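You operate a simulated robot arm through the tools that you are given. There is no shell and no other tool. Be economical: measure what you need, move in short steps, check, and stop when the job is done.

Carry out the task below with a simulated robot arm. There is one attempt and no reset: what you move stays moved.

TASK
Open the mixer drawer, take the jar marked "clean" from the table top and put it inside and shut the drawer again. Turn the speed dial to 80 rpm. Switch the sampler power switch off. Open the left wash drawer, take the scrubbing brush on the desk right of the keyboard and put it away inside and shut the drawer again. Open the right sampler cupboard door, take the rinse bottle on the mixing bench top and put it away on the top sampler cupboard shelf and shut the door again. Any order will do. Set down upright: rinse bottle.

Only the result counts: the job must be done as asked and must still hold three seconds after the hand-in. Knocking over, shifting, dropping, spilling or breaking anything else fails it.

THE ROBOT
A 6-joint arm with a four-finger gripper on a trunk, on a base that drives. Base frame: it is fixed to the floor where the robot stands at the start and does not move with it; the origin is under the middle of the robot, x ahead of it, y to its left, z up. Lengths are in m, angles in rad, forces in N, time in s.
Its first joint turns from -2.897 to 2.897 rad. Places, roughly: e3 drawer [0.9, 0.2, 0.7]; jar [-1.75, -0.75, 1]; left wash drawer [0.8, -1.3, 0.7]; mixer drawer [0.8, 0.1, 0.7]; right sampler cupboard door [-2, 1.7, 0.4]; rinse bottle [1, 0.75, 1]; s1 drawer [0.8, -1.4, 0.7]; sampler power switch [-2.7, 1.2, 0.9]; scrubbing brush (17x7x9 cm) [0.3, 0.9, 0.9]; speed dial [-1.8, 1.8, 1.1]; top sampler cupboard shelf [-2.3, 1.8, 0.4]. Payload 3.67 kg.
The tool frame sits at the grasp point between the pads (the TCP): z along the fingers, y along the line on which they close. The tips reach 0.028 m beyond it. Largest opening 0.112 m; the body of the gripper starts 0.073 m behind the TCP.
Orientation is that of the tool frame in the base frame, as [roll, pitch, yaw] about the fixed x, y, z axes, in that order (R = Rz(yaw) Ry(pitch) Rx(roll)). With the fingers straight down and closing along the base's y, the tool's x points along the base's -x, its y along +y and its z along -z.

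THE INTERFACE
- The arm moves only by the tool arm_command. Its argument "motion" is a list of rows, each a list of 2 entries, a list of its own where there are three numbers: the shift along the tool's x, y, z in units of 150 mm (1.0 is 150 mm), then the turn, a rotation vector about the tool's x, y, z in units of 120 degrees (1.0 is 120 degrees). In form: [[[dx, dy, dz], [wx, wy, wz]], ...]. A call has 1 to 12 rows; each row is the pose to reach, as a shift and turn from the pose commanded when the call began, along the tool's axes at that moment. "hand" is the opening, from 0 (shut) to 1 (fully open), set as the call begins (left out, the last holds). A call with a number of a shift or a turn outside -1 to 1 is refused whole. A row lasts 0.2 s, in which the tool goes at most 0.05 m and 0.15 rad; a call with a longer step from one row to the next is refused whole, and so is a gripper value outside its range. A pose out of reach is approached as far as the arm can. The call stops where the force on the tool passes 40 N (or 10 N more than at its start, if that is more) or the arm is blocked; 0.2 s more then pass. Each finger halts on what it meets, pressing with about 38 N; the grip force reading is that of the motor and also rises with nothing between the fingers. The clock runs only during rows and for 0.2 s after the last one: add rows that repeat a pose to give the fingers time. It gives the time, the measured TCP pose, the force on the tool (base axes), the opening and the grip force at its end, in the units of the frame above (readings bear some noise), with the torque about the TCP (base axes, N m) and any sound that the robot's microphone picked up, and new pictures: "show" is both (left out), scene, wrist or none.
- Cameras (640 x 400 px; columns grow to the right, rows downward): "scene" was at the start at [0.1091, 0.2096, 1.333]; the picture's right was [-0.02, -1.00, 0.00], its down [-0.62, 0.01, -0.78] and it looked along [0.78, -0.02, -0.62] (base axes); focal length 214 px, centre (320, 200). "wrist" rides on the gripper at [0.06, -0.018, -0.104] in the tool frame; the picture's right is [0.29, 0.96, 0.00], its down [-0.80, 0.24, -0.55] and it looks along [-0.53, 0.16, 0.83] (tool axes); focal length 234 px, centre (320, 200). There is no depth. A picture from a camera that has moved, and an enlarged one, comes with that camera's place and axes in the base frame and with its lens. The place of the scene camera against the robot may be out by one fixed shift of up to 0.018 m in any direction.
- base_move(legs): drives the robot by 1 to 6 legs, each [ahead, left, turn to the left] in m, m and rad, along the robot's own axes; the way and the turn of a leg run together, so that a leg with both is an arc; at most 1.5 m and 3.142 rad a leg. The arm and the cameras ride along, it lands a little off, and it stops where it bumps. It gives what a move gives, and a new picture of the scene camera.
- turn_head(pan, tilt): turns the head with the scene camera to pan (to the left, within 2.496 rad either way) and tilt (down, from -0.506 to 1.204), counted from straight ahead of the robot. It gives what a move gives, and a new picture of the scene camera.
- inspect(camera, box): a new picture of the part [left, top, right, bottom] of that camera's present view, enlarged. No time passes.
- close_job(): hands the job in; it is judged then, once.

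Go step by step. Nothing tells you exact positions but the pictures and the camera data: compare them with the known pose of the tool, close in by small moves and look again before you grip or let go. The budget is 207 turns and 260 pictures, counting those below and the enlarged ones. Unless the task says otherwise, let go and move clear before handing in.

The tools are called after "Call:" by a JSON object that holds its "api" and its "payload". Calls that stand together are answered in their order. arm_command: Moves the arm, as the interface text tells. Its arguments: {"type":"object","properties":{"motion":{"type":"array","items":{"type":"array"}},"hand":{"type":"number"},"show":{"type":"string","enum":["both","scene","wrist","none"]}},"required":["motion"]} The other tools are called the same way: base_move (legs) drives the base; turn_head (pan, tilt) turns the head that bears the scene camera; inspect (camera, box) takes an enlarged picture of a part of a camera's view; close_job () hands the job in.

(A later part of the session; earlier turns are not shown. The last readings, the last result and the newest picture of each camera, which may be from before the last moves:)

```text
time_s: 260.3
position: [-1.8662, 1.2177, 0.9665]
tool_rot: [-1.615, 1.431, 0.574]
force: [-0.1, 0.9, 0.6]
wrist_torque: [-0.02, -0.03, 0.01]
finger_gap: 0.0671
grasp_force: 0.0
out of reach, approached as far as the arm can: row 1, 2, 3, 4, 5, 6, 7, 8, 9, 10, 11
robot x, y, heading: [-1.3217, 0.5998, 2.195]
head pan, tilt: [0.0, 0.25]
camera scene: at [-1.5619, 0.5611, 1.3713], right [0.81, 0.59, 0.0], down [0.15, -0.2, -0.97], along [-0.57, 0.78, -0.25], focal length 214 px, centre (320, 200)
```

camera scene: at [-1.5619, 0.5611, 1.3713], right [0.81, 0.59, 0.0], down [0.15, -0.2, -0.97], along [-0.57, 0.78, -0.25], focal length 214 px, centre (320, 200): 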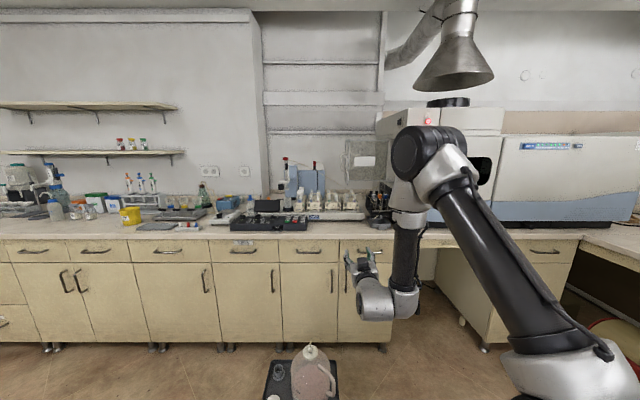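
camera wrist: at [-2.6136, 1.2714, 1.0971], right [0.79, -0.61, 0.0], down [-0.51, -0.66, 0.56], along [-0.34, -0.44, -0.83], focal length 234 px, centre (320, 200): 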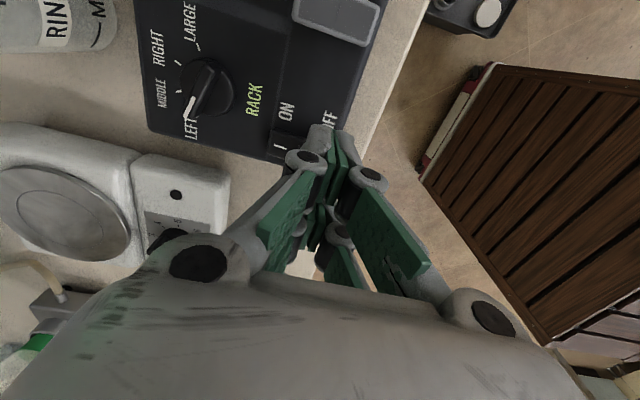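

Horizontal with fingers closing sideways. I lower to handle height in two calls.

Call:
{"api": "arm_command", "payload": {"motion": [[[0.25, 0.035, 0], [0, 0, 0.03]], [[0.5, 0.07, 0], [0, 0, 0.065]], [[0.75, 0.1, 0], [0, 0, 0.065]], [[1.0, 0.14, 0], [0, 0, 0.065]], [[1.0, 0.14, 0], [0, 0, 0.065]]], "show": "none"}}

Call:
{"api": "arm_command", "payload": {"motion": [[[0.25, 0, 0], [0, 0, 0]], [[0.5, 0, 0], [0, 0, 0]], [[0.75, 0, 0], [0, 0, 0]], [[1.0, 0, 0], [0, 0, 0]], [[1.0, 0, 0], [0, 0, 0]]], "show": "both"}}

```text
time_s: 261.5
position: [-1.908, 1.2547, 0.8364]
tool_rot: [-1.686, 1.41, 0.501]
force: [-0.1, 0.4, 0.4]
wrist_torque: [-0.01, -0.01, -0.02]
finger_gap: 0.0675
grasp_force: 0.0
out of reach, approached as far as the arm can: row 1, 2, 3, 4, 5
robot x, y, heading: [-1.3211, 0.6007, 2.2]
head pan, tilt: [0.0, 0.25]
```

```text
time_s: 262.7
position: [-1.9003, 1.2602, 0.6898]
tool_rot: [-1.669, 1.382, 0.507]
force: [0.5, -0.5, 0.0]
wrist_torque: [0.01, -0.05, 0.01]
finger_gap: 0.0673
grasp_force: 0.0
out of reach, approached as far as the arm can: row 2, 3, 4, 5
robot x, y, heading: [-1.3262, 0.598, 2.2]
head pan, tilt: [0.0, 0.25]
camera scene: at [-1.5619, 0.5611, 1.3713], right [0.81, 0.59, 0.0], down [0.15, -0.2, -0.97], along [-0.57, 0.78, -0.25], focal length 214 px, centre (320, 200)
camera wrist: at [-1.819, 1.1895, 0.6356], right [-0.73, -0.51, -0.46], down [-0.01, -0.66, 0.75], along [-0.69, 0.55, 0.48], focal length 234 px, centre (320, 200)
```

scene: 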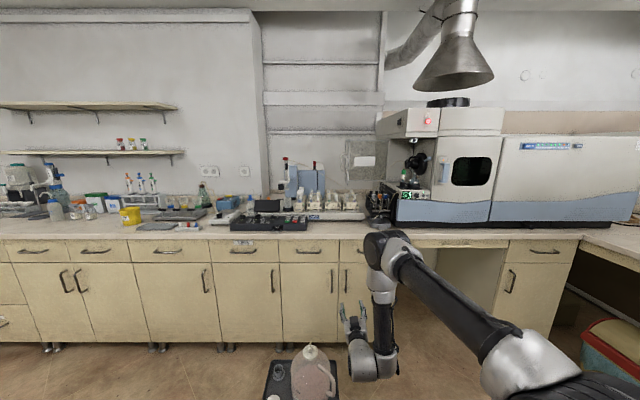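
wrist: 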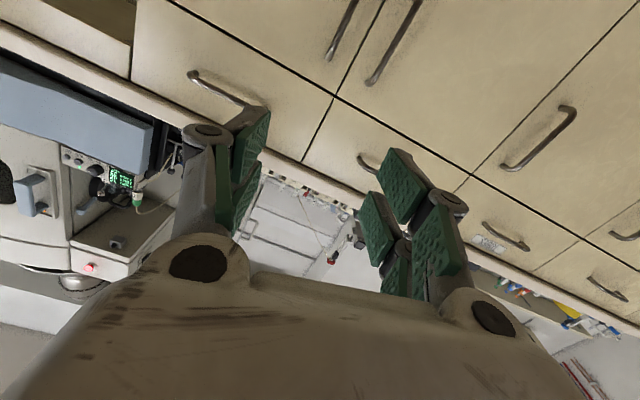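

Arm is close to a roll limit but the pose is adequate. I lower to z ≈ 0.60 and re-check.

Call:
{"api": "arm_command", "payload": {"motion": [[[0.2, 0, 0], [0, 0, 0]], [[0.4, 0, 0], [0, 0, 0]], [[0.58, 0, 0], [0, 0, 0]], [[0.58, 0, 0], [0, 0, 0]]], "show": "none"}}

Call:
{"api": "base_move", "payload": {"legs": [[0.14, -0.012, 0]]}}

Call:
{"api": "arm_command", "payload": {"motion": [[[0, 0, 0], [0, 0, 0]]], "show": "wrist"}}

```text
time_s: 263.7
position: [-1.9046, 1.262, 0.6012]
tool_rot: [-1.668, 1.388, 0.507]
force: [0.1, -0.2, -0.1]
wrist_torque: [0.0, -0.01, 0.0]
finger_gap: 0.067
grasp_force: 0.1
out of reach, approached as far as the arm can: row 1, 2, 3, 4
robot x, y, heading: [-1.325, 0.5988, 2.198]
head pan, tilt: [0.0, 0.25]
```

```text
time_s: 265.1
position: [-1.9791, 1.383, 0.5999]
tool_rot: [-1.671, 1.388, 0.507]
force: [0.7, -0.2, 0.2]
wrist_torque: [-0.03, 0.01, -0.02]
finger_gap: 0.0672
grasp_force: 0.0
robot x, y, heading: [-1.3989, 0.7204, 2.196]
head pan, tilt: [0.0, 0.25]
camera scene: at [-1.6355, 0.6822, 1.3713], right [0.81, 0.59, 0.0], down [0.15, -0.2, -0.97], along [-0.57, 0.78, -0.25], focal length 214 px, centre (320, 200)
```

scene: 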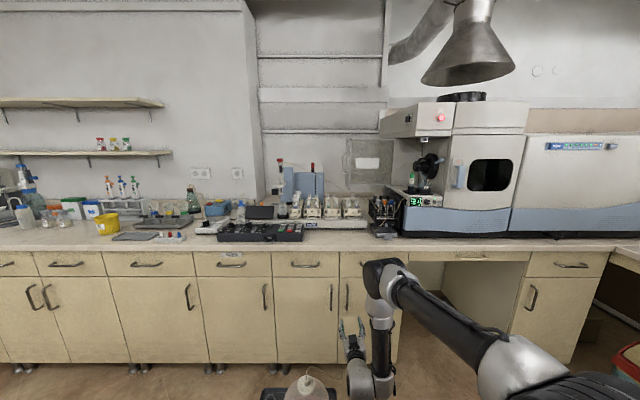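

```text
time_s: 265.4
position: [-1.9783, 1.3822, 0.6013]
tool_rot: [-1.669, 1.387, 0.507]
force: [-1.0, -0.1, 0.4]
wrist_torque: [0.02, -0.01, 0.01]
finger_gap: 0.0673
grasp_force: 0.0
robot x, y, heading: [-1.4, 0.7189, 2.198]
head pan, tilt: [0.0, 0.25]
camera wrist: at [-1.8962, 1.3119, 0.5469], right [-0.73, -0.51, -0.46], down [-0.01, -0.66, 0.75], along [-0.69, 0.55, 0.48], focal length 234 px, centre (320, 200)
```

wrist: 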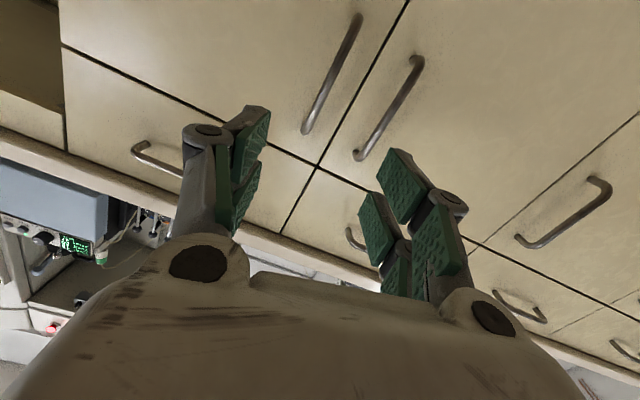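

Handle at a≈−0.784, z 0.51–0.625. I lower 2 cm and drive forward 12 cm.

Call:
{"api": "arm_command", "payload": {"motion": [[[0.13, 0, 0], [0, 0, 0]], [[0.13, 0, 0], [0, 0, 0]]], "hand": 0.5, "show": "none"}}

Call:
{"api": "base_move", "payload": {"legs": [[0.12, -0.005, 0]]}}

Call:
{"api": "arm_command", "payload": {"motion": [[[0, 0, 0], [0, 0, 0]]], "show": "wrist"}}

```text
time_s: 266.1
position: [-1.9755, 1.3843, 0.5825]
tool_rot: [-1.669, 1.386, 0.503]
force: [0.4, -0.6, -0.6]
wrist_torque: [-0.02, 0.01, -0.01]
finger_gap: 0.056
grasp_force: 0.0
robot x, y, heading: [-1.3959, 0.7184, 2.2]
head pan, tilt: [0.0, 0.25]
```

```text
time_s: 267.3
position: [-2.0403, 1.4816, 0.5803]
tool_rot: [-1.668, 1.389, 0.502]
force: [0.2, 0.3, -0.6]
wrist_torque: [0.0, 0.0, 0.02]
finger_gap: 0.056
grasp_force: 0.1
robot x, y, heading: [-1.4603, 0.8199, 2.2]
head pan, tilt: [0.0, 0.25]
camera scene: at [-1.7004, 0.7799, 1.3713], right [0.81, 0.59, 0.0], down [0.15, -0.2, -0.97], along [-0.57, 0.78, -0.25], focal length 214 px, centre (320, 200)
```

scene: 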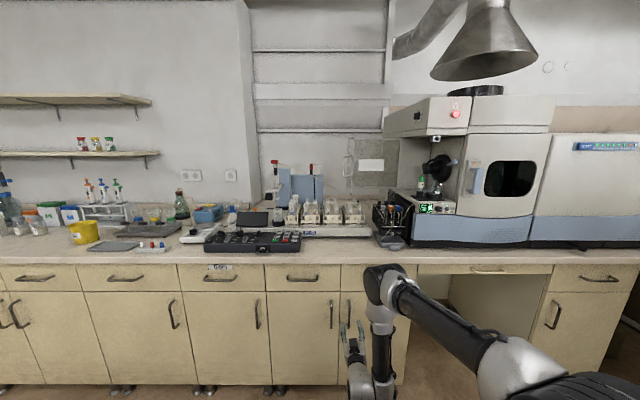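

```text
time_s: 267.7
position: [-2.0398, 1.4821, 0.5808]
tool_rot: [-1.67, 1.387, 0.501]
force: [0.3, 0.5, -0.3]
wrist_torque: [0.0, -0.01, -0.02]
finger_gap: 0.056
grasp_force: 0.0
robot x, y, heading: [-1.464, 0.8142, 2.2]
head pan, tilt: [0.0, 0.25]
camera wrist: at [-1.9582, 1.4107, 0.5287], right [-0.73, -0.51, -0.46], down [-0.01, -0.66, 0.75], along [-0.68, 0.55, 0.48], focal length 234 px, centre (320, 200)
```

wrist: 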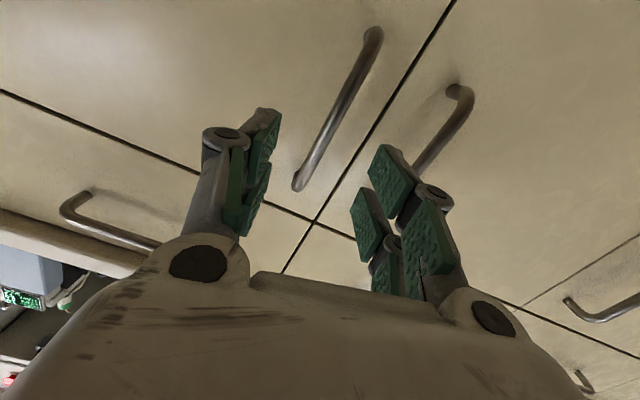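

The bar lies between the finger lines. I advance with the arm in small steps until contact.

Call:
{"api": "arm_command", "payload": {"motion": [[[0, 0, 0.1], [0, 0, 0]], [[0, 0, 0.2], [0, 0, 0]], [[0, 0, 0.27], [0, 0, 0]], [[0, 0, 0.33], [0, 0, 0]], [[0, 0, 0.38], [0, 0, 0]], [[0, 0, 0.43], [0, 0, 0]], [[0, 0, 0.48], [0, 0, 0]]], "show": "wrist"}}

```text
time_s: 269.3
position: [-2.0889, 1.5321, 0.5797]
tool_rot: [-1.67, 1.387, 0.489]
force: [-0.3, -0.4, 0.6]
wrist_torque: [-0.01, 0.03, 0.0]
finger_gap: 0.0562
grasp_force: 0.1
out of reach, approached as far as the arm can: row 3, 4, 5, 6, 7
robot x, y, heading: [-1.4599, 0.8171, 2.201]
head pan, tilt: [0.0, 0.25]
camera wrist: at [-2.0085, 1.4603, 0.5272], right [-0.74, -0.5, -0.46], down [-0.02, -0.66, 0.75], along [-0.68, 0.56, 0.48], focal length 234 px, centre (320, 200)
```

wrist: 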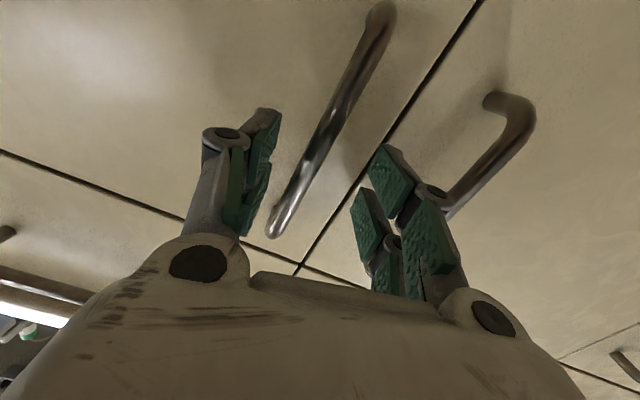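

Not yet in contact; the bar is between the pads. I drive 2 cm forward.

Call:
{"api": "base_move", "payload": {"legs": [[0.02, -0.006, 0]]}}

Call:
{"api": "arm_command", "payload": {"motion": [[[0, 0, 0], [0, 0, 0]]], "show": "wrist"}}

```text
time_s: 270.1
position: [-2.0966, 1.5514, 0.5807]
tool_rot: [-1.668, 1.384, 0.49]
force: [0.0, -0.3, -1.0]
wrist_torque: [-0.01, -0.01, 0.03]
finger_gap: 0.0561
grasp_force: 0.8
robot x, y, heading: [-1.4705, 0.8419, 2.2]
head pan, tilt: [0.0, 0.25]
camera scene: at [-1.7073, 0.7998, 1.3713], right [0.81, 0.59, 0.0], down [0.15, -0.2, -0.97], along [-0.57, 0.78, -0.25], focal length 214 px, centre (320, 200)
```

scene: 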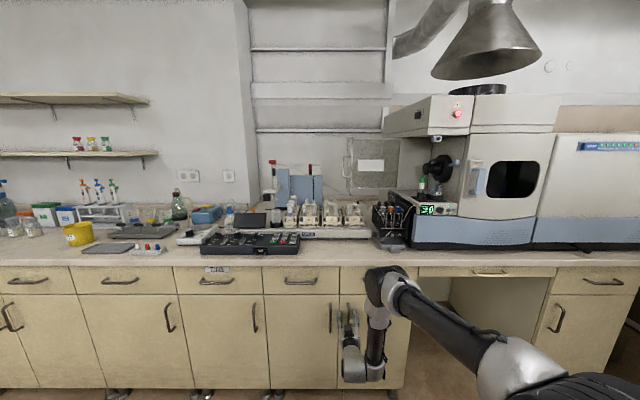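

```text
time_s: 270.5
position: [-2.0966, 1.552, 0.581]
tool_rot: [-1.667, 1.388, 0.491]
force: [-0.3, 0.3, -0.1]
wrist_torque: [0.0, 0.02, 0.02]
finger_gap: 0.0561
grasp_force: 0.1
robot x, y, heading: [-1.4715, 0.8381, 2.2]
head pan, tilt: [0.0, 0.25]
camera wrist: at [-2.0157, 1.4802, 0.5274], right [-0.74, -0.5, -0.46], down [-0.02, -0.66, 0.75], along [-0.68, 0.56, 0.48], focal length 234 px, centre (320, 200)
```

wrist: 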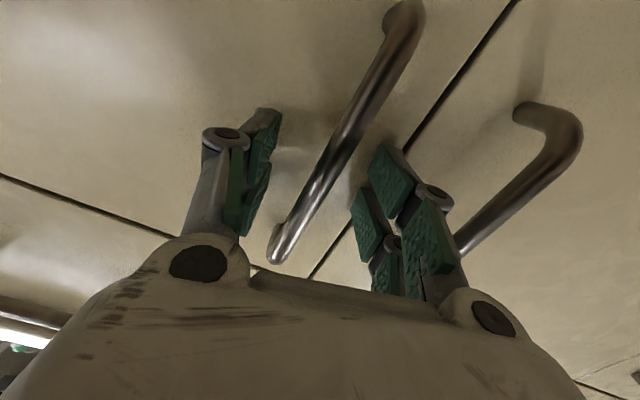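

The bar is now at the TCP. I close on it.

Call:
{"api": "arm_command", "payload": {"motion": [[[0, 0, 0], [0, 0, 0]], [[0, 0, 0], [0, 0, 0]], [[0, 0, 0], [0, 0, 0]]], "hand": 0, "show": "wrist"}}

```text
time_s: 271.4
position: [-2.0934, 1.5543, 0.5813]
tool_rot: [-1.67, 1.393, 0.482]
force: [10.2, -4.8, 6.8]
wrist_torque: [-1.32, 2.33, 0.06]
finger_gap: 0.0188
grasp_force: 45.3
robot x, y, heading: [-1.465, 0.8403, 2.203]
head pan, tilt: [0.0, 0.25]
stopped in row 3: the force on the tool passed its limit at 41 N (the readings are from after the stop); the commanded pose is now the measured one
camera wrist: at [-2.0129, 1.4812, 0.5271], right [-0.74, -0.49, -0.45], down [-0.02, -0.66, 0.75], along [-0.67, 0.57, 0.48], focal length 234 px, centre (320, 200)
```

wrist: 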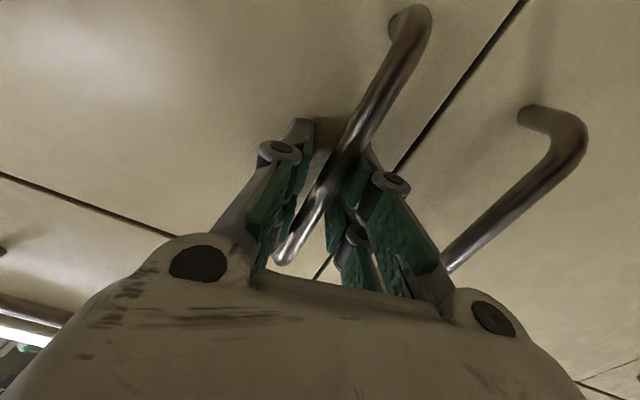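

Gripped. I pull the door along its arc with small base legs.

Call:
{"api": "base_move", "payload": {"legs": [[-0.05, -0.0044, 0], [-0.049, -0.013, 0], [-0.046, -0.021, 0]]}}

```text
time_s: 272.6
position: [-2.0549, 1.5177, 0.5809]
tool_rot: [-1.672, 1.396, 0.472]
force: [0.2, 1.0, -3.6]
wrist_torque: [-1.32, 2.33, 0.07]
finger_gap: 0.0185
grasp_force: 45.0
robot x, y, heading: [-1.4326, 0.8007, 2.202]
head pan, tilt: [0.0, 0.25]
stopped in leg 2: the force on the tool passed its limit at 41 N (the readings are from after the stop); the commanded pose is now the measured one
camera scene: at [-1.6696, 0.7597, 1.3713], right [0.81, 0.59, 0.0], down [0.15, -0.2, -0.97], along [-0.57, 0.78, -0.25], focal length 214 px, centre (320, 200)
```

scene: 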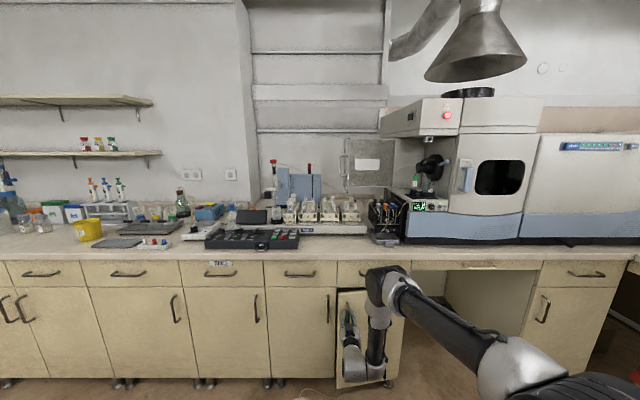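

The door is ~10° open. I now rotate the whole robot about the hinge so the grip stays aligned.

Call:
{"api": "base_move", "payload": {"legs": [[-0.0166, -0.087, 0.087]]}}

```text
time_s: 273.7
position: [-2.0355, 1.5024, 0.5801]
tool_rot: [-1.673, 1.39, 0.559]
force: [-8.5, -12.9, -4.7]
wrist_torque: [-1.56, 1.9, -0.03]
finger_gap: 0.0185
grasp_force: 45.6
robot x, y, heading: [-1.3547, 0.8362, 2.279]
head pan, tilt: [0.0, 0.25]
camera scene: at [-1.5882, 0.78, 1.3712], right [0.76, 0.65, 0.0], down [0.16, -0.19, -0.97], along [-0.63, 0.73, -0.25], focal length 214 px, centre (320, 200)
```

scene: 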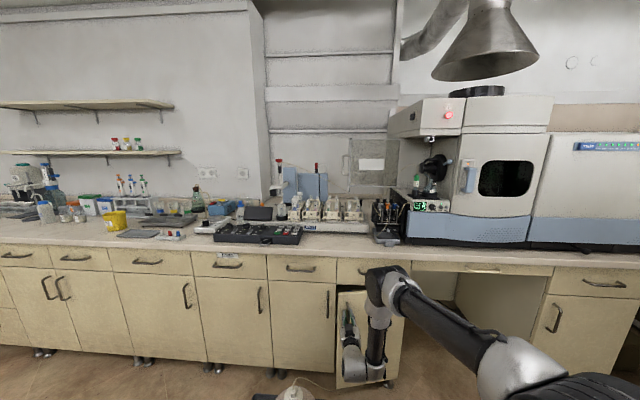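

Call:
{"api": "base_move", "payload": {"legs": [[-0.022, -0.082, 0.087], [-0.02, -0.085, 0.087]]}}

```text
time_s: 274.9
position: [-2.0131, 1.4879, 0.5805]
tool_rot: [-1.677, 1.395, 0.619]
force: [0.6, 0.0, -0.8]
wrist_torque: [-1.67, 2.05, 0.04]
finger_gap: 0.0183
grasp_force: 44.8
robot x, y, heading: [-1.2846, 0.8721, 2.36]
head pan, tilt: [0.0, 0.25]
stopped in leg 1: the force on the tool passed its limit at 44 N (the readings are from after the stop); the commanded pose is now the measured one
camera scene: at [-1.5161, 0.7981, 1.3713], right [0.71, 0.71, 0.0], down [0.18, -0.17, -0.97], along [-0.69, 0.68, -0.25], focal length 214 px, centre (320, 200)
```

scene: 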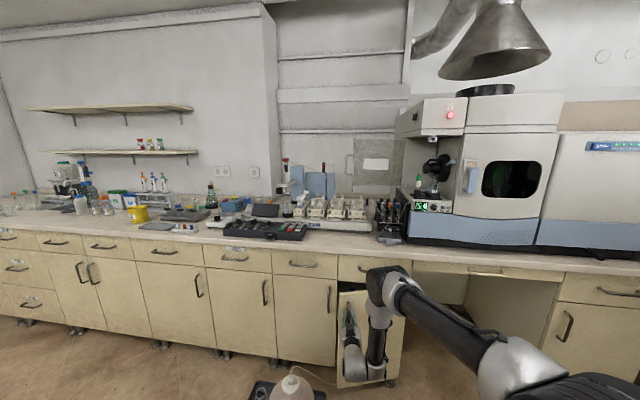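

Door ~20° open. I continue around the refined hinge estimate.

Call:
{"api": "base_move", "payload": {"legs": [[-0.0153, -0.072, 0.07]]}}

Call:
{"api": "base_move", "payload": {"legs": [[-0.0153, -0.072, 0.07]]}}

```text
time_s: 275.9
position: [-1.9946, 1.4792, 0.5812]
tool_rot: [-1.675, 1.393, 0.69]
force: [-12.9, -27.1, -2.6]
wrist_torque: [-1.81, 1.75, -0.11]
finger_gap: 0.0186
grasp_force: 45.1
robot x, y, heading: [-1.2262, 0.9165, 2.43]
head pan, tilt: [0.0, 0.25]
camera scene: at [-1.4502, 0.8251, 1.3712], right [0.66, 0.76, 0.0], down [0.19, -0.16, -0.97], along [-0.73, 0.63, -0.25], focal length 214 px, centre (320, 200)
```

scene: 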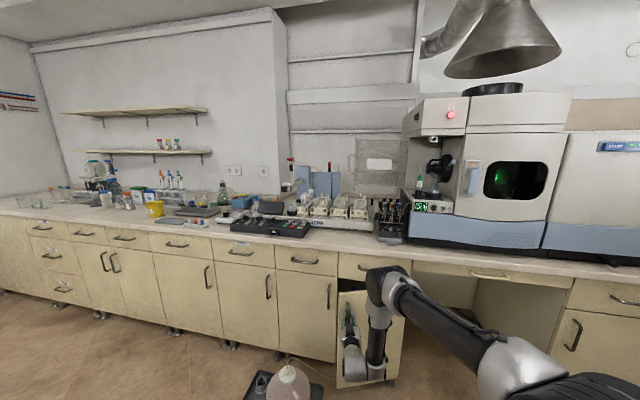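

```text
time_s: 276.9
position: [-1.9741, 1.4699, 0.581]
tool_rot: [-1.675, 1.395, 0.761]
force: [-5.2, -10.6, -2.3]
wrist_torque: [-1.88, 1.61, -0.03]
finger_gap: 0.0187
grasp_force: 45.2
robot x, y, heading: [-1.1676, 0.9646, 2.495]
head pan, tilt: [0.0, 0.25]
camera scene: at [-1.3865, 0.8563, 1.3713], right [0.6, 0.8, 0.0], down [0.2, -0.15, -0.97], along [-0.77, 0.58, -0.25], focal length 214 px, centre (320, 200)
```

scene: 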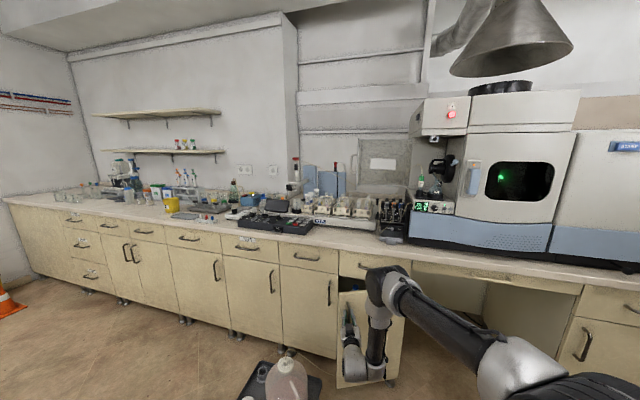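

Going well (~28°). I continue three more steps.

Call:
{"api": "base_move", "payload": {"legs": [[-0.0155, -0.072, 0.07], [-0.0155, -0.072, 0.07]]}}

Call:
{"api": "base_move", "payload": {"legs": [[-0.0155, -0.072, 0.07], [-0.0155, -0.072, 0.07]]}}

```text
time_s: 278.9
position: [-1.9338, 1.4564, 0.5803]
tool_rot: [-1.678, 1.398, 0.895]
force: [0.1, -0.4, -1.1]
wrist_torque: [-2.25, 1.31, 0.02]
finger_gap: 0.0182
grasp_force: 44.7
robot x, y, heading: [-1.0697, 1.072, 2.646]
head pan, tilt: [0.0, 0.25]
stopped in leg 2: the force on the tool passed its limit at 44 N (the readings are from after the stop); the commanded pose is now the measured one
camera scene: at [-1.2653, 0.9301, 1.3713], right [0.48, 0.88, 0.0], down [0.22, -0.12, -0.97], along [-0.85, 0.47, -0.25], focal length 214 px, centre (320, 200)
```

scene: 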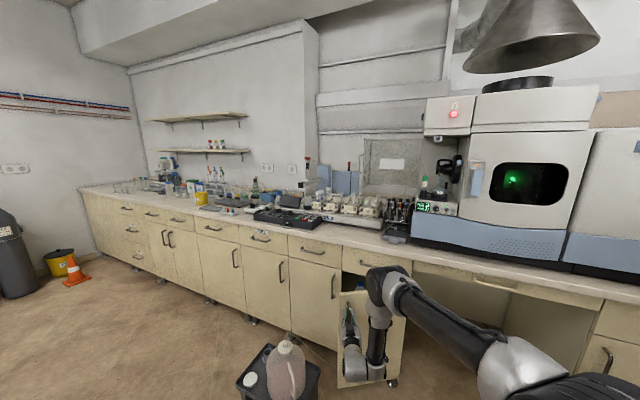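

```text
time_s: 280.5
position: [-1.8928, 1.4496, 0.5802]
tool_rot: [-1.678, 1.394, 1.028]
force: [2.8, 28.8, -1.2]
wrist_torque: [-2.16, 0.9, 0.12]
finger_gap: 0.0183
grasp_force: 45.1
robot x, y, heading: [-0.9791, 1.1837, 2.784]
head pan, tilt: [0.0, 0.25]
camera scene: at [-1.1573, 1.0193, 1.3714], right [0.35, 0.94, 0.0], down [0.23, -0.09, -0.97], along [-0.91, 0.34, -0.25], focal length 214 px, centre (320, 200)
```

scene: 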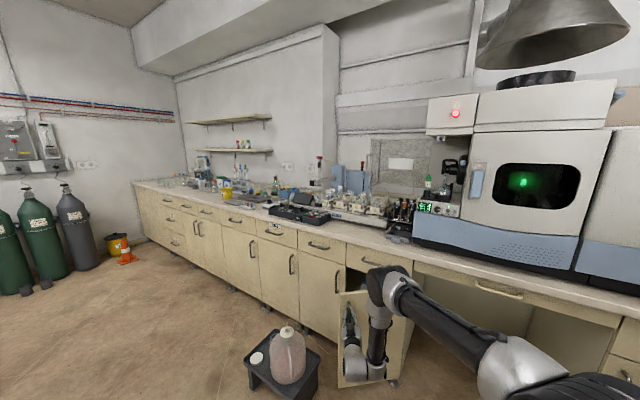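

Door ~44° open. I now pull straight along the tangent for another ~30°.

Call:
{"api": "base_move", "payload": {"legs": [[-0.0515, -0.013, 0], [-0.048, -0.022, 0]]}}

Call:
{"api": "base_move", "payload": {"legs": [[-0.044, -0.03, 0]]}}

```text
time_s: 282.0
position: [-1.7951, 1.4529, 0.5817]
tool_rot: [-1.678, 1.401, 1.02]
force: [-0.3, -0.8, -1.6]
wrist_torque: [-2.33, 1.07, -0.01]
finger_gap: 0.0185
grasp_force: 45.0
robot x, y, heading: [-0.8814, 1.181, 2.776]
head pan, tilt: [0.0, 0.25]
stopped in leg 2: the force on the tool passed its limit at 44 N (the readings are from after the stop); the commanded pose is now the measured one
camera scene: at [-1.0613, 1.0174, 1.3713], right [0.36, 0.93, 0.0], down [0.23, -0.09, -0.97], along [-0.91, 0.35, -0.25], focal length 214 px, centre (320, 200)
```

scene: 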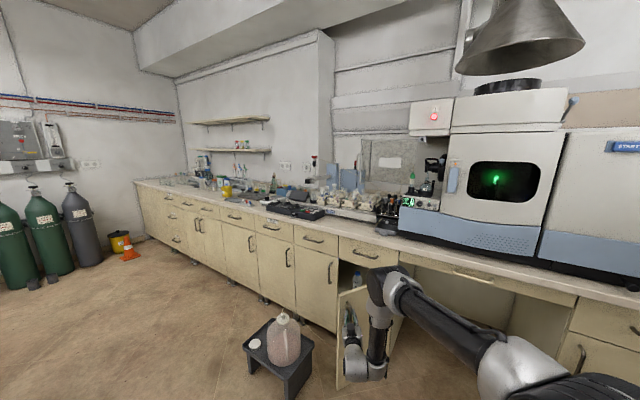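

```text
time_s: 283.0
position: [-1.7414, 1.4687, 0.5811]
tool_rot: [-1.674, 1.4, 1.019]
force: [-10.6, 27.1, -4.7]
wrist_torque: [-2.17, 0.86, 0.05]
finger_gap: 0.0186
grasp_force: 45.2
robot x, y, heading: [-0.8274, 1.195, 2.778]
head pan, tilt: [0.0, 0.25]
camera scene: at [-1.0093, 1.0307, 1.3713], right [0.36, 0.93, 0.0], down [0.23, -0.09, -0.97], along [-0.9, 0.35, -0.25], focal length 214 px, centre (320, 200)
```

scene: 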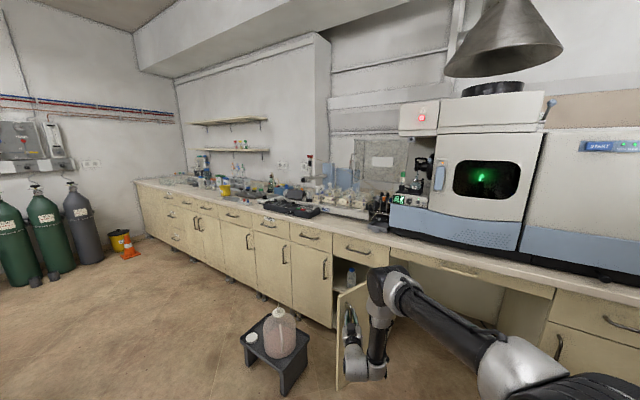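

Door is ~72° open. I release the handle and back out, then reposition to push it further from inside.

Call:
{"api": "arm_command", "payload": {"motion": [[[0, 0, 0], [0, 0, 0]], [[0, 0, 0], [0, 0, 0]], [[0, 0, -0.15], [0, 0, 0]], [[0, 0, -0.35], [0, 0, 0]], [[0, 0, -0.55], [0, 0, 0]]], "hand": 0.55, "show": "scene"}}

```text
time_s: 284.2
position: [-1.677, 1.4388, 0.5812]
tool_rot: [-1.656, 1.379, 1.04]
force: [-0.5, 0.8, 0.3]
wrist_torque: [0.01, 0.02, 0.0]
finger_gap: 0.0618
grasp_force: 0.1
out of reach, approached as far as the arm can: row 5
robot x, y, heading: [-0.8305, 1.192, 2.775]
head pan, tilt: [0.0, 0.25]
camera scene: at [-1.009, 1.03, 1.3713], right [0.36, 0.93, 0.0], down [0.23, -0.09, -0.97], along [-0.91, 0.35, -0.25], focal length 214 px, centre (320, 200)
```

scene: 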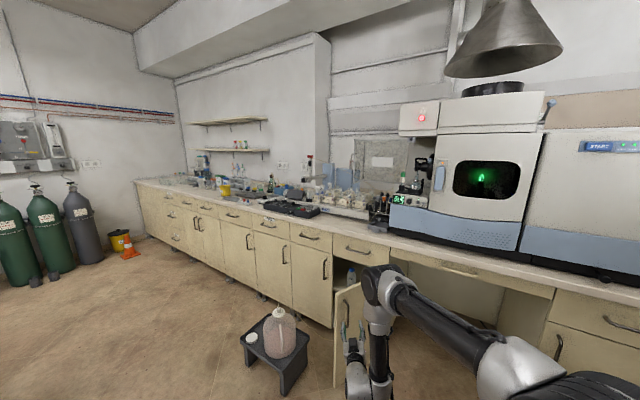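

I close the fingers, rotate away to the right, back up, and shift left.

Call:
{"api": "base_move", "payload": {"legs": [[0, 0, -0.58], [-0.25, 0, 0], [0, 0.6, 0]]}}

Call:
{"api": "turn_head", "payload": {"pan": -0.1, "tilt": 0.5}}

```text
time_s: 290.7
position: [-1.763, 1.3027, 0.5814]
tool_rot: [-1.659, 1.377, 0.457]
force: [0.1, 0.1, 0.3]
wrist_torque: [-0.01, 0.02, 0.02]
finger_gap: 0.0617
grasp_force: 0.2
robot x, y, heading: [-1.1885, 0.6266, 2.193]
head pan, tilt: [0.0, 0.25]
camera scene: at [-1.4293, 0.5935, 1.3713], right [0.81, 0.58, 0.0], down [0.14, -0.2, -0.97], along [-0.56, 0.79, -0.25], focal length 214 px, centre (320, 200)
```

scene: 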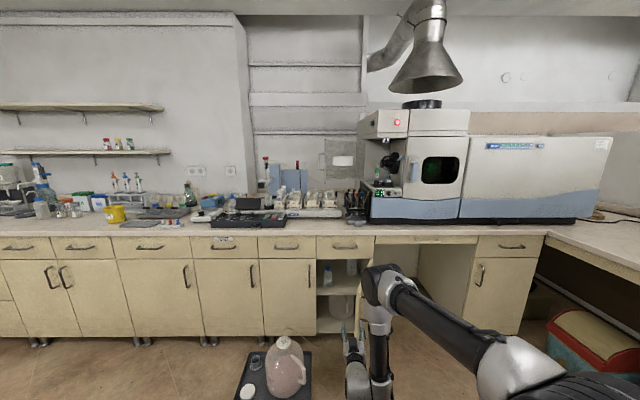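

```text
time_s: 291.5
position: [-1.7626, 1.3033, 0.5819]
tool_rot: [-1.657, 1.379, 0.457]
force: [1.0, 0.1, 0.0]
wrist_torque: [0.0, 0.01, -0.03]
finger_gap: 0.0619
grasp_force: 0.0
robot x, y, heading: [-1.193, 0.6293, 2.193]
head pan, tilt: [-0.099, 0.499]
camera scene: at [-1.4203, 0.5965, 1.3482], right [0.87, 0.5, 0.0], down [0.24, -0.41, -0.88], along [-0.44, 0.76, -0.48], focal length 214 px, centre (320, 200)
```

scene: 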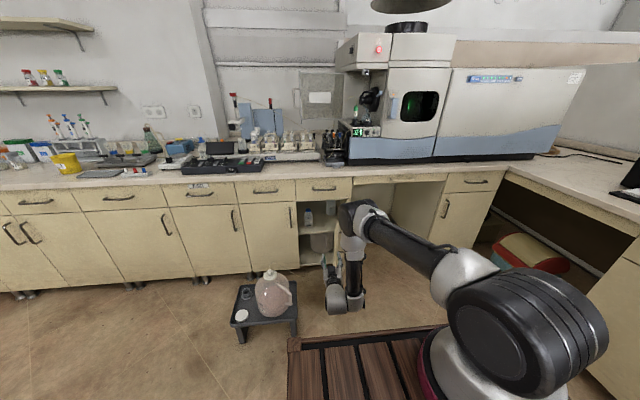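

Call:
{"api": "inspect", "payload": {"camera": "scene", "box": [270, 170, 390, 320]}}

```text
2.67 times, centred on (330, 245) of scene
camera zoom: at [-1.4203, 0.5965, 1.3482], right [0.87, 0.5, 0.0], down [0.24, -0.41, -0.88], along [-0.44, 0.76, -0.48], focal length 572 px, centre (293, 80)
```

zoom: 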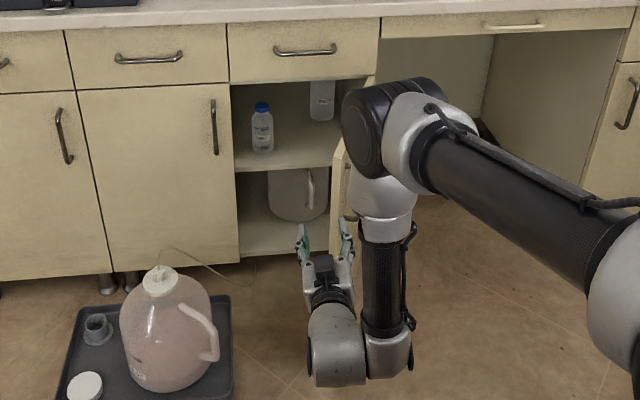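

The top shelf (z≈0.42) has a blue-capped bottle at left-front and one at right-back; free room is at a≈−0.635 near the front. First I push the door further open from inside: forward 16 cm, then right.

Call:
{"api": "arm_command", "payload": {"motion": [[[0, 0, 0], [0, 0, 0]], [[0, 0, 0], [0, 0, 0]]], "hand": 0, "show": "none"}}

Call:
{"api": "base_move", "payload": {"legs": [[0.165, 0, 0], [0, -0.08, 0]]}}

Call:
{"api": "base_move", "payload": {"legs": [[0, -0.12, 0]]}}

Call:
{"api": "inspect", "payload": {"camera": "scene", "box": [240, 170, 400, 340]}}

```text
time_s: 292.1
position: [-1.7608, 1.3029, 0.5818]
tool_rot: [-1.658, 1.377, 0.456]
force: [0.5, -0.2, 0.3]
wrist_torque: [-0.04, 0.04, 0.01]
finger_gap: 0.0
grasp_force: 35.6
robot x, y, heading: [-1.1911, 0.6277, 2.191]
head pan, tilt: [-0.099, 0.499]
```

```text
time_s: 294.2
position: [-1.8004, 1.4793, 0.58]
tool_rot: [-1.684, 1.375, 0.432]
force: [0.0, -0.2, -0.3]
wrist_torque: [0.02, 0.01, -0.03]
finger_gap: 0.0
grasp_force: 35.1
robot x, y, heading: [-1.2359, 0.8075, 2.186]
head pan, tilt: [-0.099, 0.499]
stopped in leg 2: the force on the tool passed its limit at 52 N (the readings are from after the stop); the commanded pose is now the measured one
camera scene: at [-1.4614, 0.7761, 1.3482], right [0.87, 0.5, 0.0], down [0.24, -0.42, -0.88], along [-0.44, 0.76, -0.48], focal length 214 px, centre (320, 200)
```

scene: 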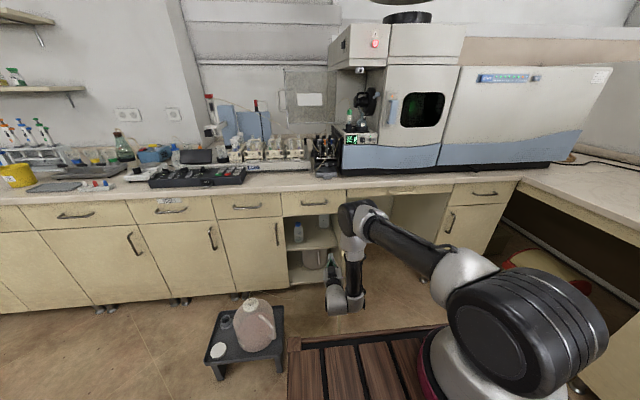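

```text
time_s: 295.0
position: [-1.7841, 1.4862, 0.5782]
tool_rot: [-1.708, 1.37, 0.414]
force: [-0.5, -0.2, -0.2]
wrist_torque: [0.03, 0.02, -0.04]
finger_gap: 0.0
grasp_force: 35.9
robot x, y, heading: [-1.2174, 0.8157, 2.193]
head pan, tilt: [-0.099, 0.499]
stopped in leg 1: the robot was blocked; the commanded pose is now the measured one
camera scene: at [-1.4473, 0.7858, 1.3482], right [0.87, 0.49, 0.0], down [0.24, -0.42, -0.88], along [-0.43, 0.76, -0.48], focal length 214 px, centre (320, 200)
```

scene: 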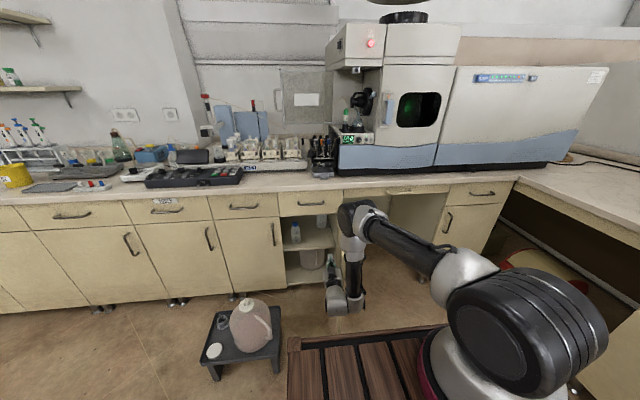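

```text
2.35 times, centred on (320, 255) of scene
camera zoom: at [-1.4473, 0.7858, 1.3482], right [0.87, 0.49, 0.0], down [0.24, -0.42, -0.88], along [-0.43, 0.76, -0.48], focal length 505 px, centre (320, 71)
```

zoom: 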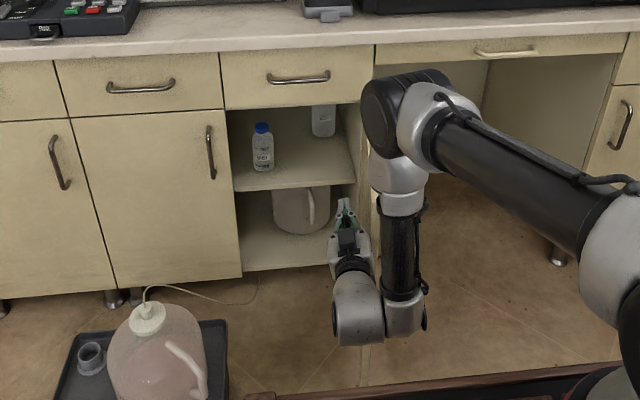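

The door is at its stop (~83°). I back out now, then roll the tool the other way (camera up) for handling the bottle.

Call:
{"api": "base_move", "payload": {"legs": [[0, 0.06, 0], [-0.35, 0, 0]]}}

Call:
{"api": "arm_command", "payload": {"motion": [[[-0.2, 0, 0], [0, 0, -0.068]], [[-0.4, 0, 0], [0, 0, -0.136]], [[-0.6, 0, 0], [0, 0, -0.204]], [[-0.8, 0, 0], [0, 0, -0.272]], [[-1.0, 0, 0], [0, 0, -0.34]], [[-1.0, 0, 0], [0, 0, -0.41]], [[-1.0, 0, 0], [0, 0, -0.48]], [[-1.0, 0, 0], [0, 0, -0.55]], [[-1.0, 0, 0], [0, 0, -0.62]], [[-1.0, 0, 0], [0, 0, -0.66]]], "show": "none"}}

```text
time_s: 297.9
position: [-1.6367, 1.1592, 0.5777]
tool_rot: [-1.707, 1.373, 0.428]
force: [-0.5, 0.3, 0.1]
wrist_torque: [-0.01, -0.01, 0.01]
finger_gap: 0.0001
grasp_force: 35.8
robot x, y, heading: [-1.0598, 0.4956, 2.199]
head pan, tilt: [-0.099, 0.499]
camera scene: at [-1.2896, 0.4622, 1.3482], right [0.86, 0.51, 0.0], down [0.24, -0.41, -0.88], along [-0.45, 0.76, -0.48], focal length 214 px, centre (320, 200)
```

scene: 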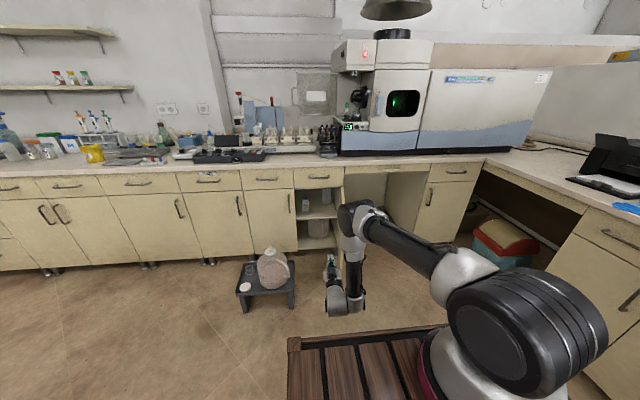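

```text
time_s: 300.1
position: [-1.6617, 1.1453, 0.726]
tool_rot: [-1.595, -0.01, 0.562]
force: [0.9, 0.2, -0.5]
wrist_torque: [0.04, -0.01, -0.01]
finger_gap: 0.0001
grasp_force: 35.6
robot x, y, heading: [-1.0636, 0.4975, 2.2]
head pan, tilt: [-0.099, 0.499]
```

Call:
{"api": "arm_command", "payload": {"motion": [[[0, -0.2, 0], [0, 0, -0.068]], [[0, -0.4, 0], [0, 0, -0.136]], [[0, -0.6, 0], [0, 0, -0.204]], [[0, -0.8, 0], [0, 0, -0.272]], [[0, -1.0, 0], [0, 0, -0.34]], [[0, -1.0, 0], [0, 0, -0.41]], [[0, -1.0, 0], [0, 0, -0.48]], [[0, -1.0, 0], [0, 0, -0.55]], [[0, -1.0, 0], [0, 0, -0.62]], [[0, -1.0, 0], [0, 0, -0.69]], [[0, -1.0, 0], [0, 0, -0.75]]], "show": "both"}}

Call:
{"api": "inspect", "payload": {"camera": "scene", "box": [280, 150, 400, 270]}}

```text
time_s: 302.5
position: [-1.6661, 1.1493, 0.8736]
tool_rot: [2.77, -1.543, 2.504]
force: [-0.3, -0.1, -0.7]
wrist_torque: [0.03, 0.0, 0.02]
finger_gap: 0.0
grasp_force: 35.8
robot x, y, heading: [-1.0621, 0.4975, 2.206]
head pan, tilt: [-0.099, 0.499]
camera scene: at [-1.2896, 0.4622, 1.3482], right [0.86, 0.51, 0.0], down [0.24, -0.41, -0.88], along [-0.45, 0.76, -0.48], focal length 214 px, centre (320, 200)
camera wrist: at [-1.6284, 1.0519, 0.937], right [0.8, 0.51, 0.3], down [0.52, -0.35, -0.78], along [-0.3, 0.78, -0.55], focal length 234 px, centre (320, 200)
```

scene: 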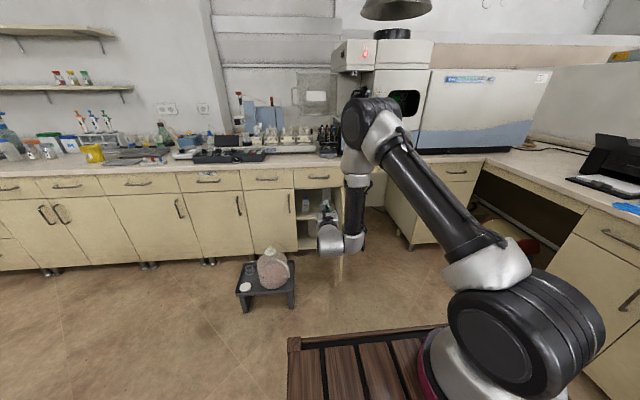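
wrist: 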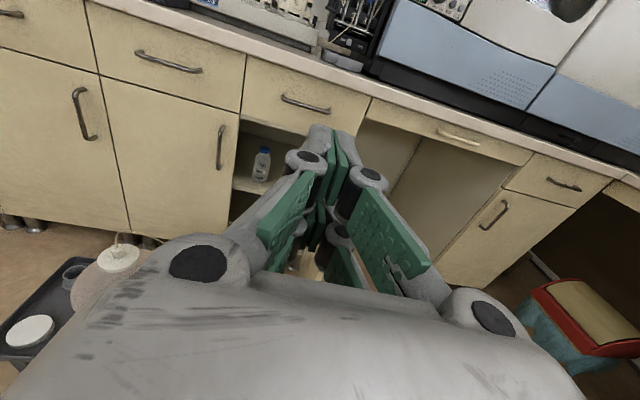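

```text
3.33 times, centred on (340, 210) of scene
camera zoom: at [-1.2896, 0.4622, 1.3482], right [0.86, 0.51, 0.0], down [0.24, -0.41, -0.88], along [-0.45, 0.76, -0.48], focal length 715 px, centre (253, 167)
```

zoom: 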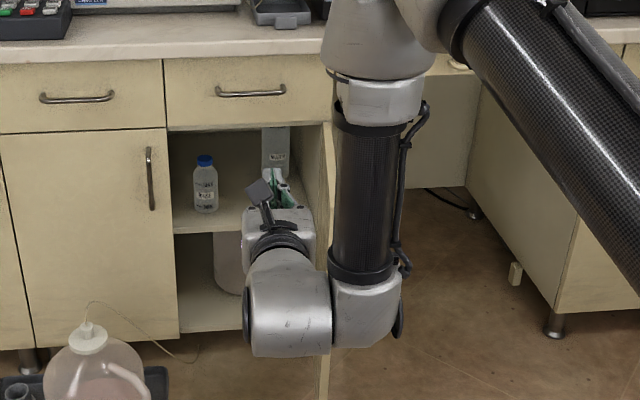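

Tool is now horizontal with the camera on top. I drive back toward the mixing bench for the rinse bottle.

Call:
{"api": "base_move", "payload": {"legs": [[-0.75, 0.15, 0], [0, 0, -1.574], [0.4, 0, 0]]}}

Call:
{"api": "turn_head", "payload": {"pan": -0.1, "tilt": 0.4}}

Call:
{"api": "inspect", "payload": {"camera": "scene", "box": [240, 120, 400, 240]}}

```text
time_s: 312.1
position: [0.1556, 0.6616, 0.8738]
tool_rot: [2.8, -1.541, 0.938]
force: [-10.8, -12.8, 8.2]
wrist_torque: [0.26, -0.2, 0.01]
finger_gap: 0.0
grasp_force: 35.5
robot x, y, heading: [-0.4695, 0.0353, 0.668]
head pan, tilt: [-0.099, 0.499]
stopped in leg 3: the force on the tool passed its limit at 131 N (the readings are from after the stop); the commanded pose is now the measured one
camera scene: at [-0.509, 0.264, 1.3483], right [0.54, -0.84, 0.0], down [-0.4, -0.26, -0.88], along [0.74, 0.47, -0.48], focal length 214 px, centre (320, 200)
```

scene: 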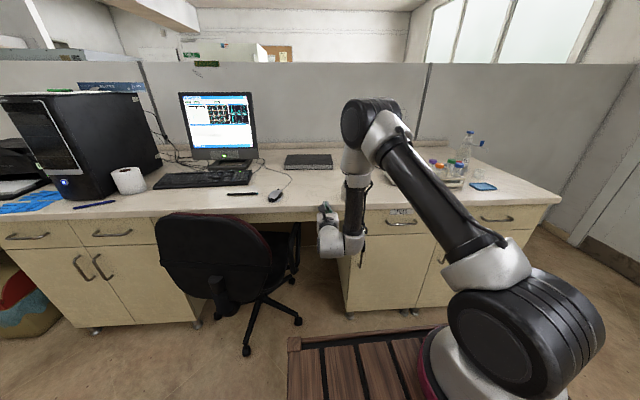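

```text
time_s: 312.8
position: [0.1555, 0.6608, 0.8739]
tool_rot: [2.801, -1.54, 0.938]
force: [-14.5, -15.0, 9.1]
wrist_torque: [0.26, -0.25, 0.02]
finger_gap: 0.0001
grasp_force: 35.2
robot x, y, heading: [-0.4701, 0.0428, 0.663]
head pan, tilt: [-0.099, 0.4]
camera scene: at [-0.5078, 0.2648, 1.3574], right [0.54, -0.84, 0.0], down [-0.33, -0.21, -0.92], along [0.78, 0.49, -0.39], focal length 214 px, centre (320, 200)
```

scene: 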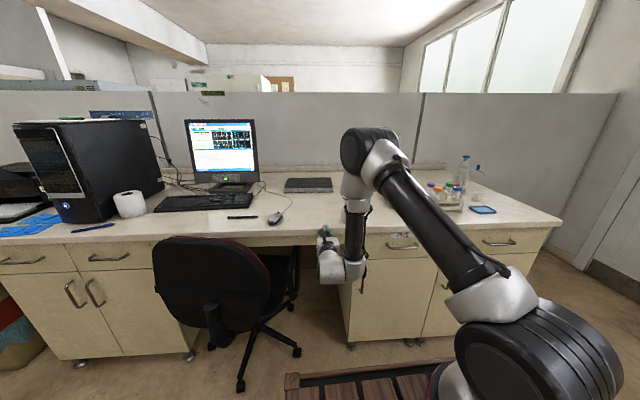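

```text
3.33 times, centred on (320, 180) of scene
camera zoom: at [-0.5078, 0.2648, 1.3574], right [0.54, -0.84, 0.0], down [-0.33, -0.21, -0.92], along [0.78, 0.49, -0.39], focal length 715 px, centre (320, 267)
```

zoom: 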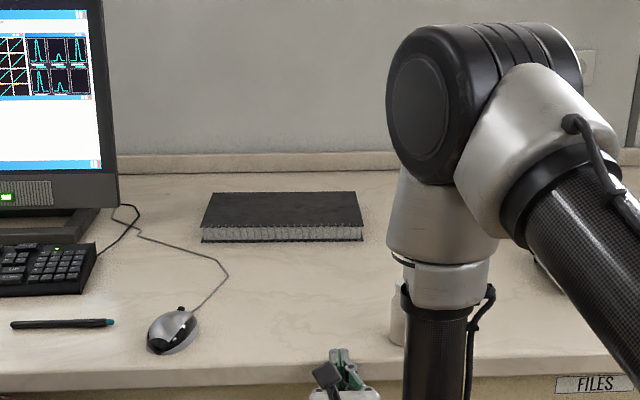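

My tool touched the bench edge because it was below bench height. I back off and raise the tool, then check nothing moved.

Call:
{"api": "base_move", "payload": {"legs": [[-0.2, 0, 0]]}}

Call:
{"api": "arm_command", "payload": {"motion": [[[0.2, 0, 0], [0, 0, 0]], [[0.4, 0, 0], [0, 0, 0]], [[0.6, 0, 0], [0, 0, 0]], [[0.8, 0, 0.1], [0, 0, 0]], [[1.0, 0, 0.2], [0, 0, 0]], [[1.0, 0, 0.2], [0, 0, 0]]], "hand": 0.9, "show": "scene"}}

Call:
{"api": "inspect", "payload": {"camera": "scene", "box": [260, 120, 500, 260]}}

```text
time_s: 314.4
position: [0.0027, 0.5409, 0.872]
tool_rot: [2.806, -1.54, 0.93]
force: [0.0, 0.6, -0.1]
wrist_torque: [0.02, -0.01, 0.05]
finger_gap: 0.0002
grasp_force: 36.2
robot x, y, heading: [-0.628, -0.0838, 0.663]
head pan, tilt: [-0.099, 0.4]
camera scene: at [-0.6613, 0.1447, 1.3573], right [0.54, -0.84, 0.0], down [-0.33, -0.21, -0.92], along [0.78, 0.49, -0.39], focal length 214 px, centre (320, 200)
```

scene: 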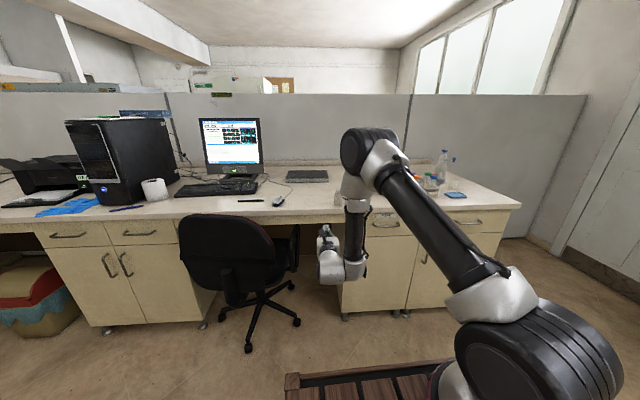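

```text
time_s: 315.8
position: [0.0323, 0.5587, 1.0219]
tool_rot: [2.809, -1.539, 0.93]
force: [-0.5, -0.4, -0.3]
wrist_torque: [-0.01, -0.02, 0.01]
finger_gap: 0.1006
grasp_force: 0.0
robot x, y, heading: [-0.6265, -0.0823, 0.666]
head pan, tilt: [-0.099, 0.4]
camera scene: at [-0.6613, 0.1447, 1.3573], right [0.54, -0.84, 0.0], down [-0.33, -0.21, -0.92], along [0.78, 0.49, -0.39], focal length 214 px, centre (320, 200)
```

scene: 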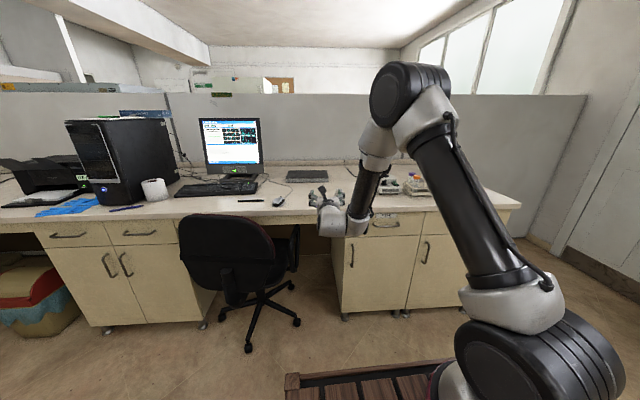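

```text
2.67 times, centred on (380, 190) of scene
camera zoom: at [-0.6613, 0.1447, 1.3573], right [0.54, -0.84, 0.0], down [-0.33, -0.21, -0.92], along [0.78, 0.49, -0.39], focal length 572 px, centre (160, 227)
```

zoom: 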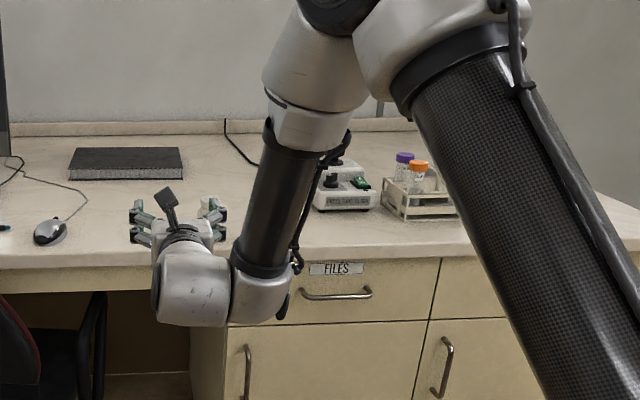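

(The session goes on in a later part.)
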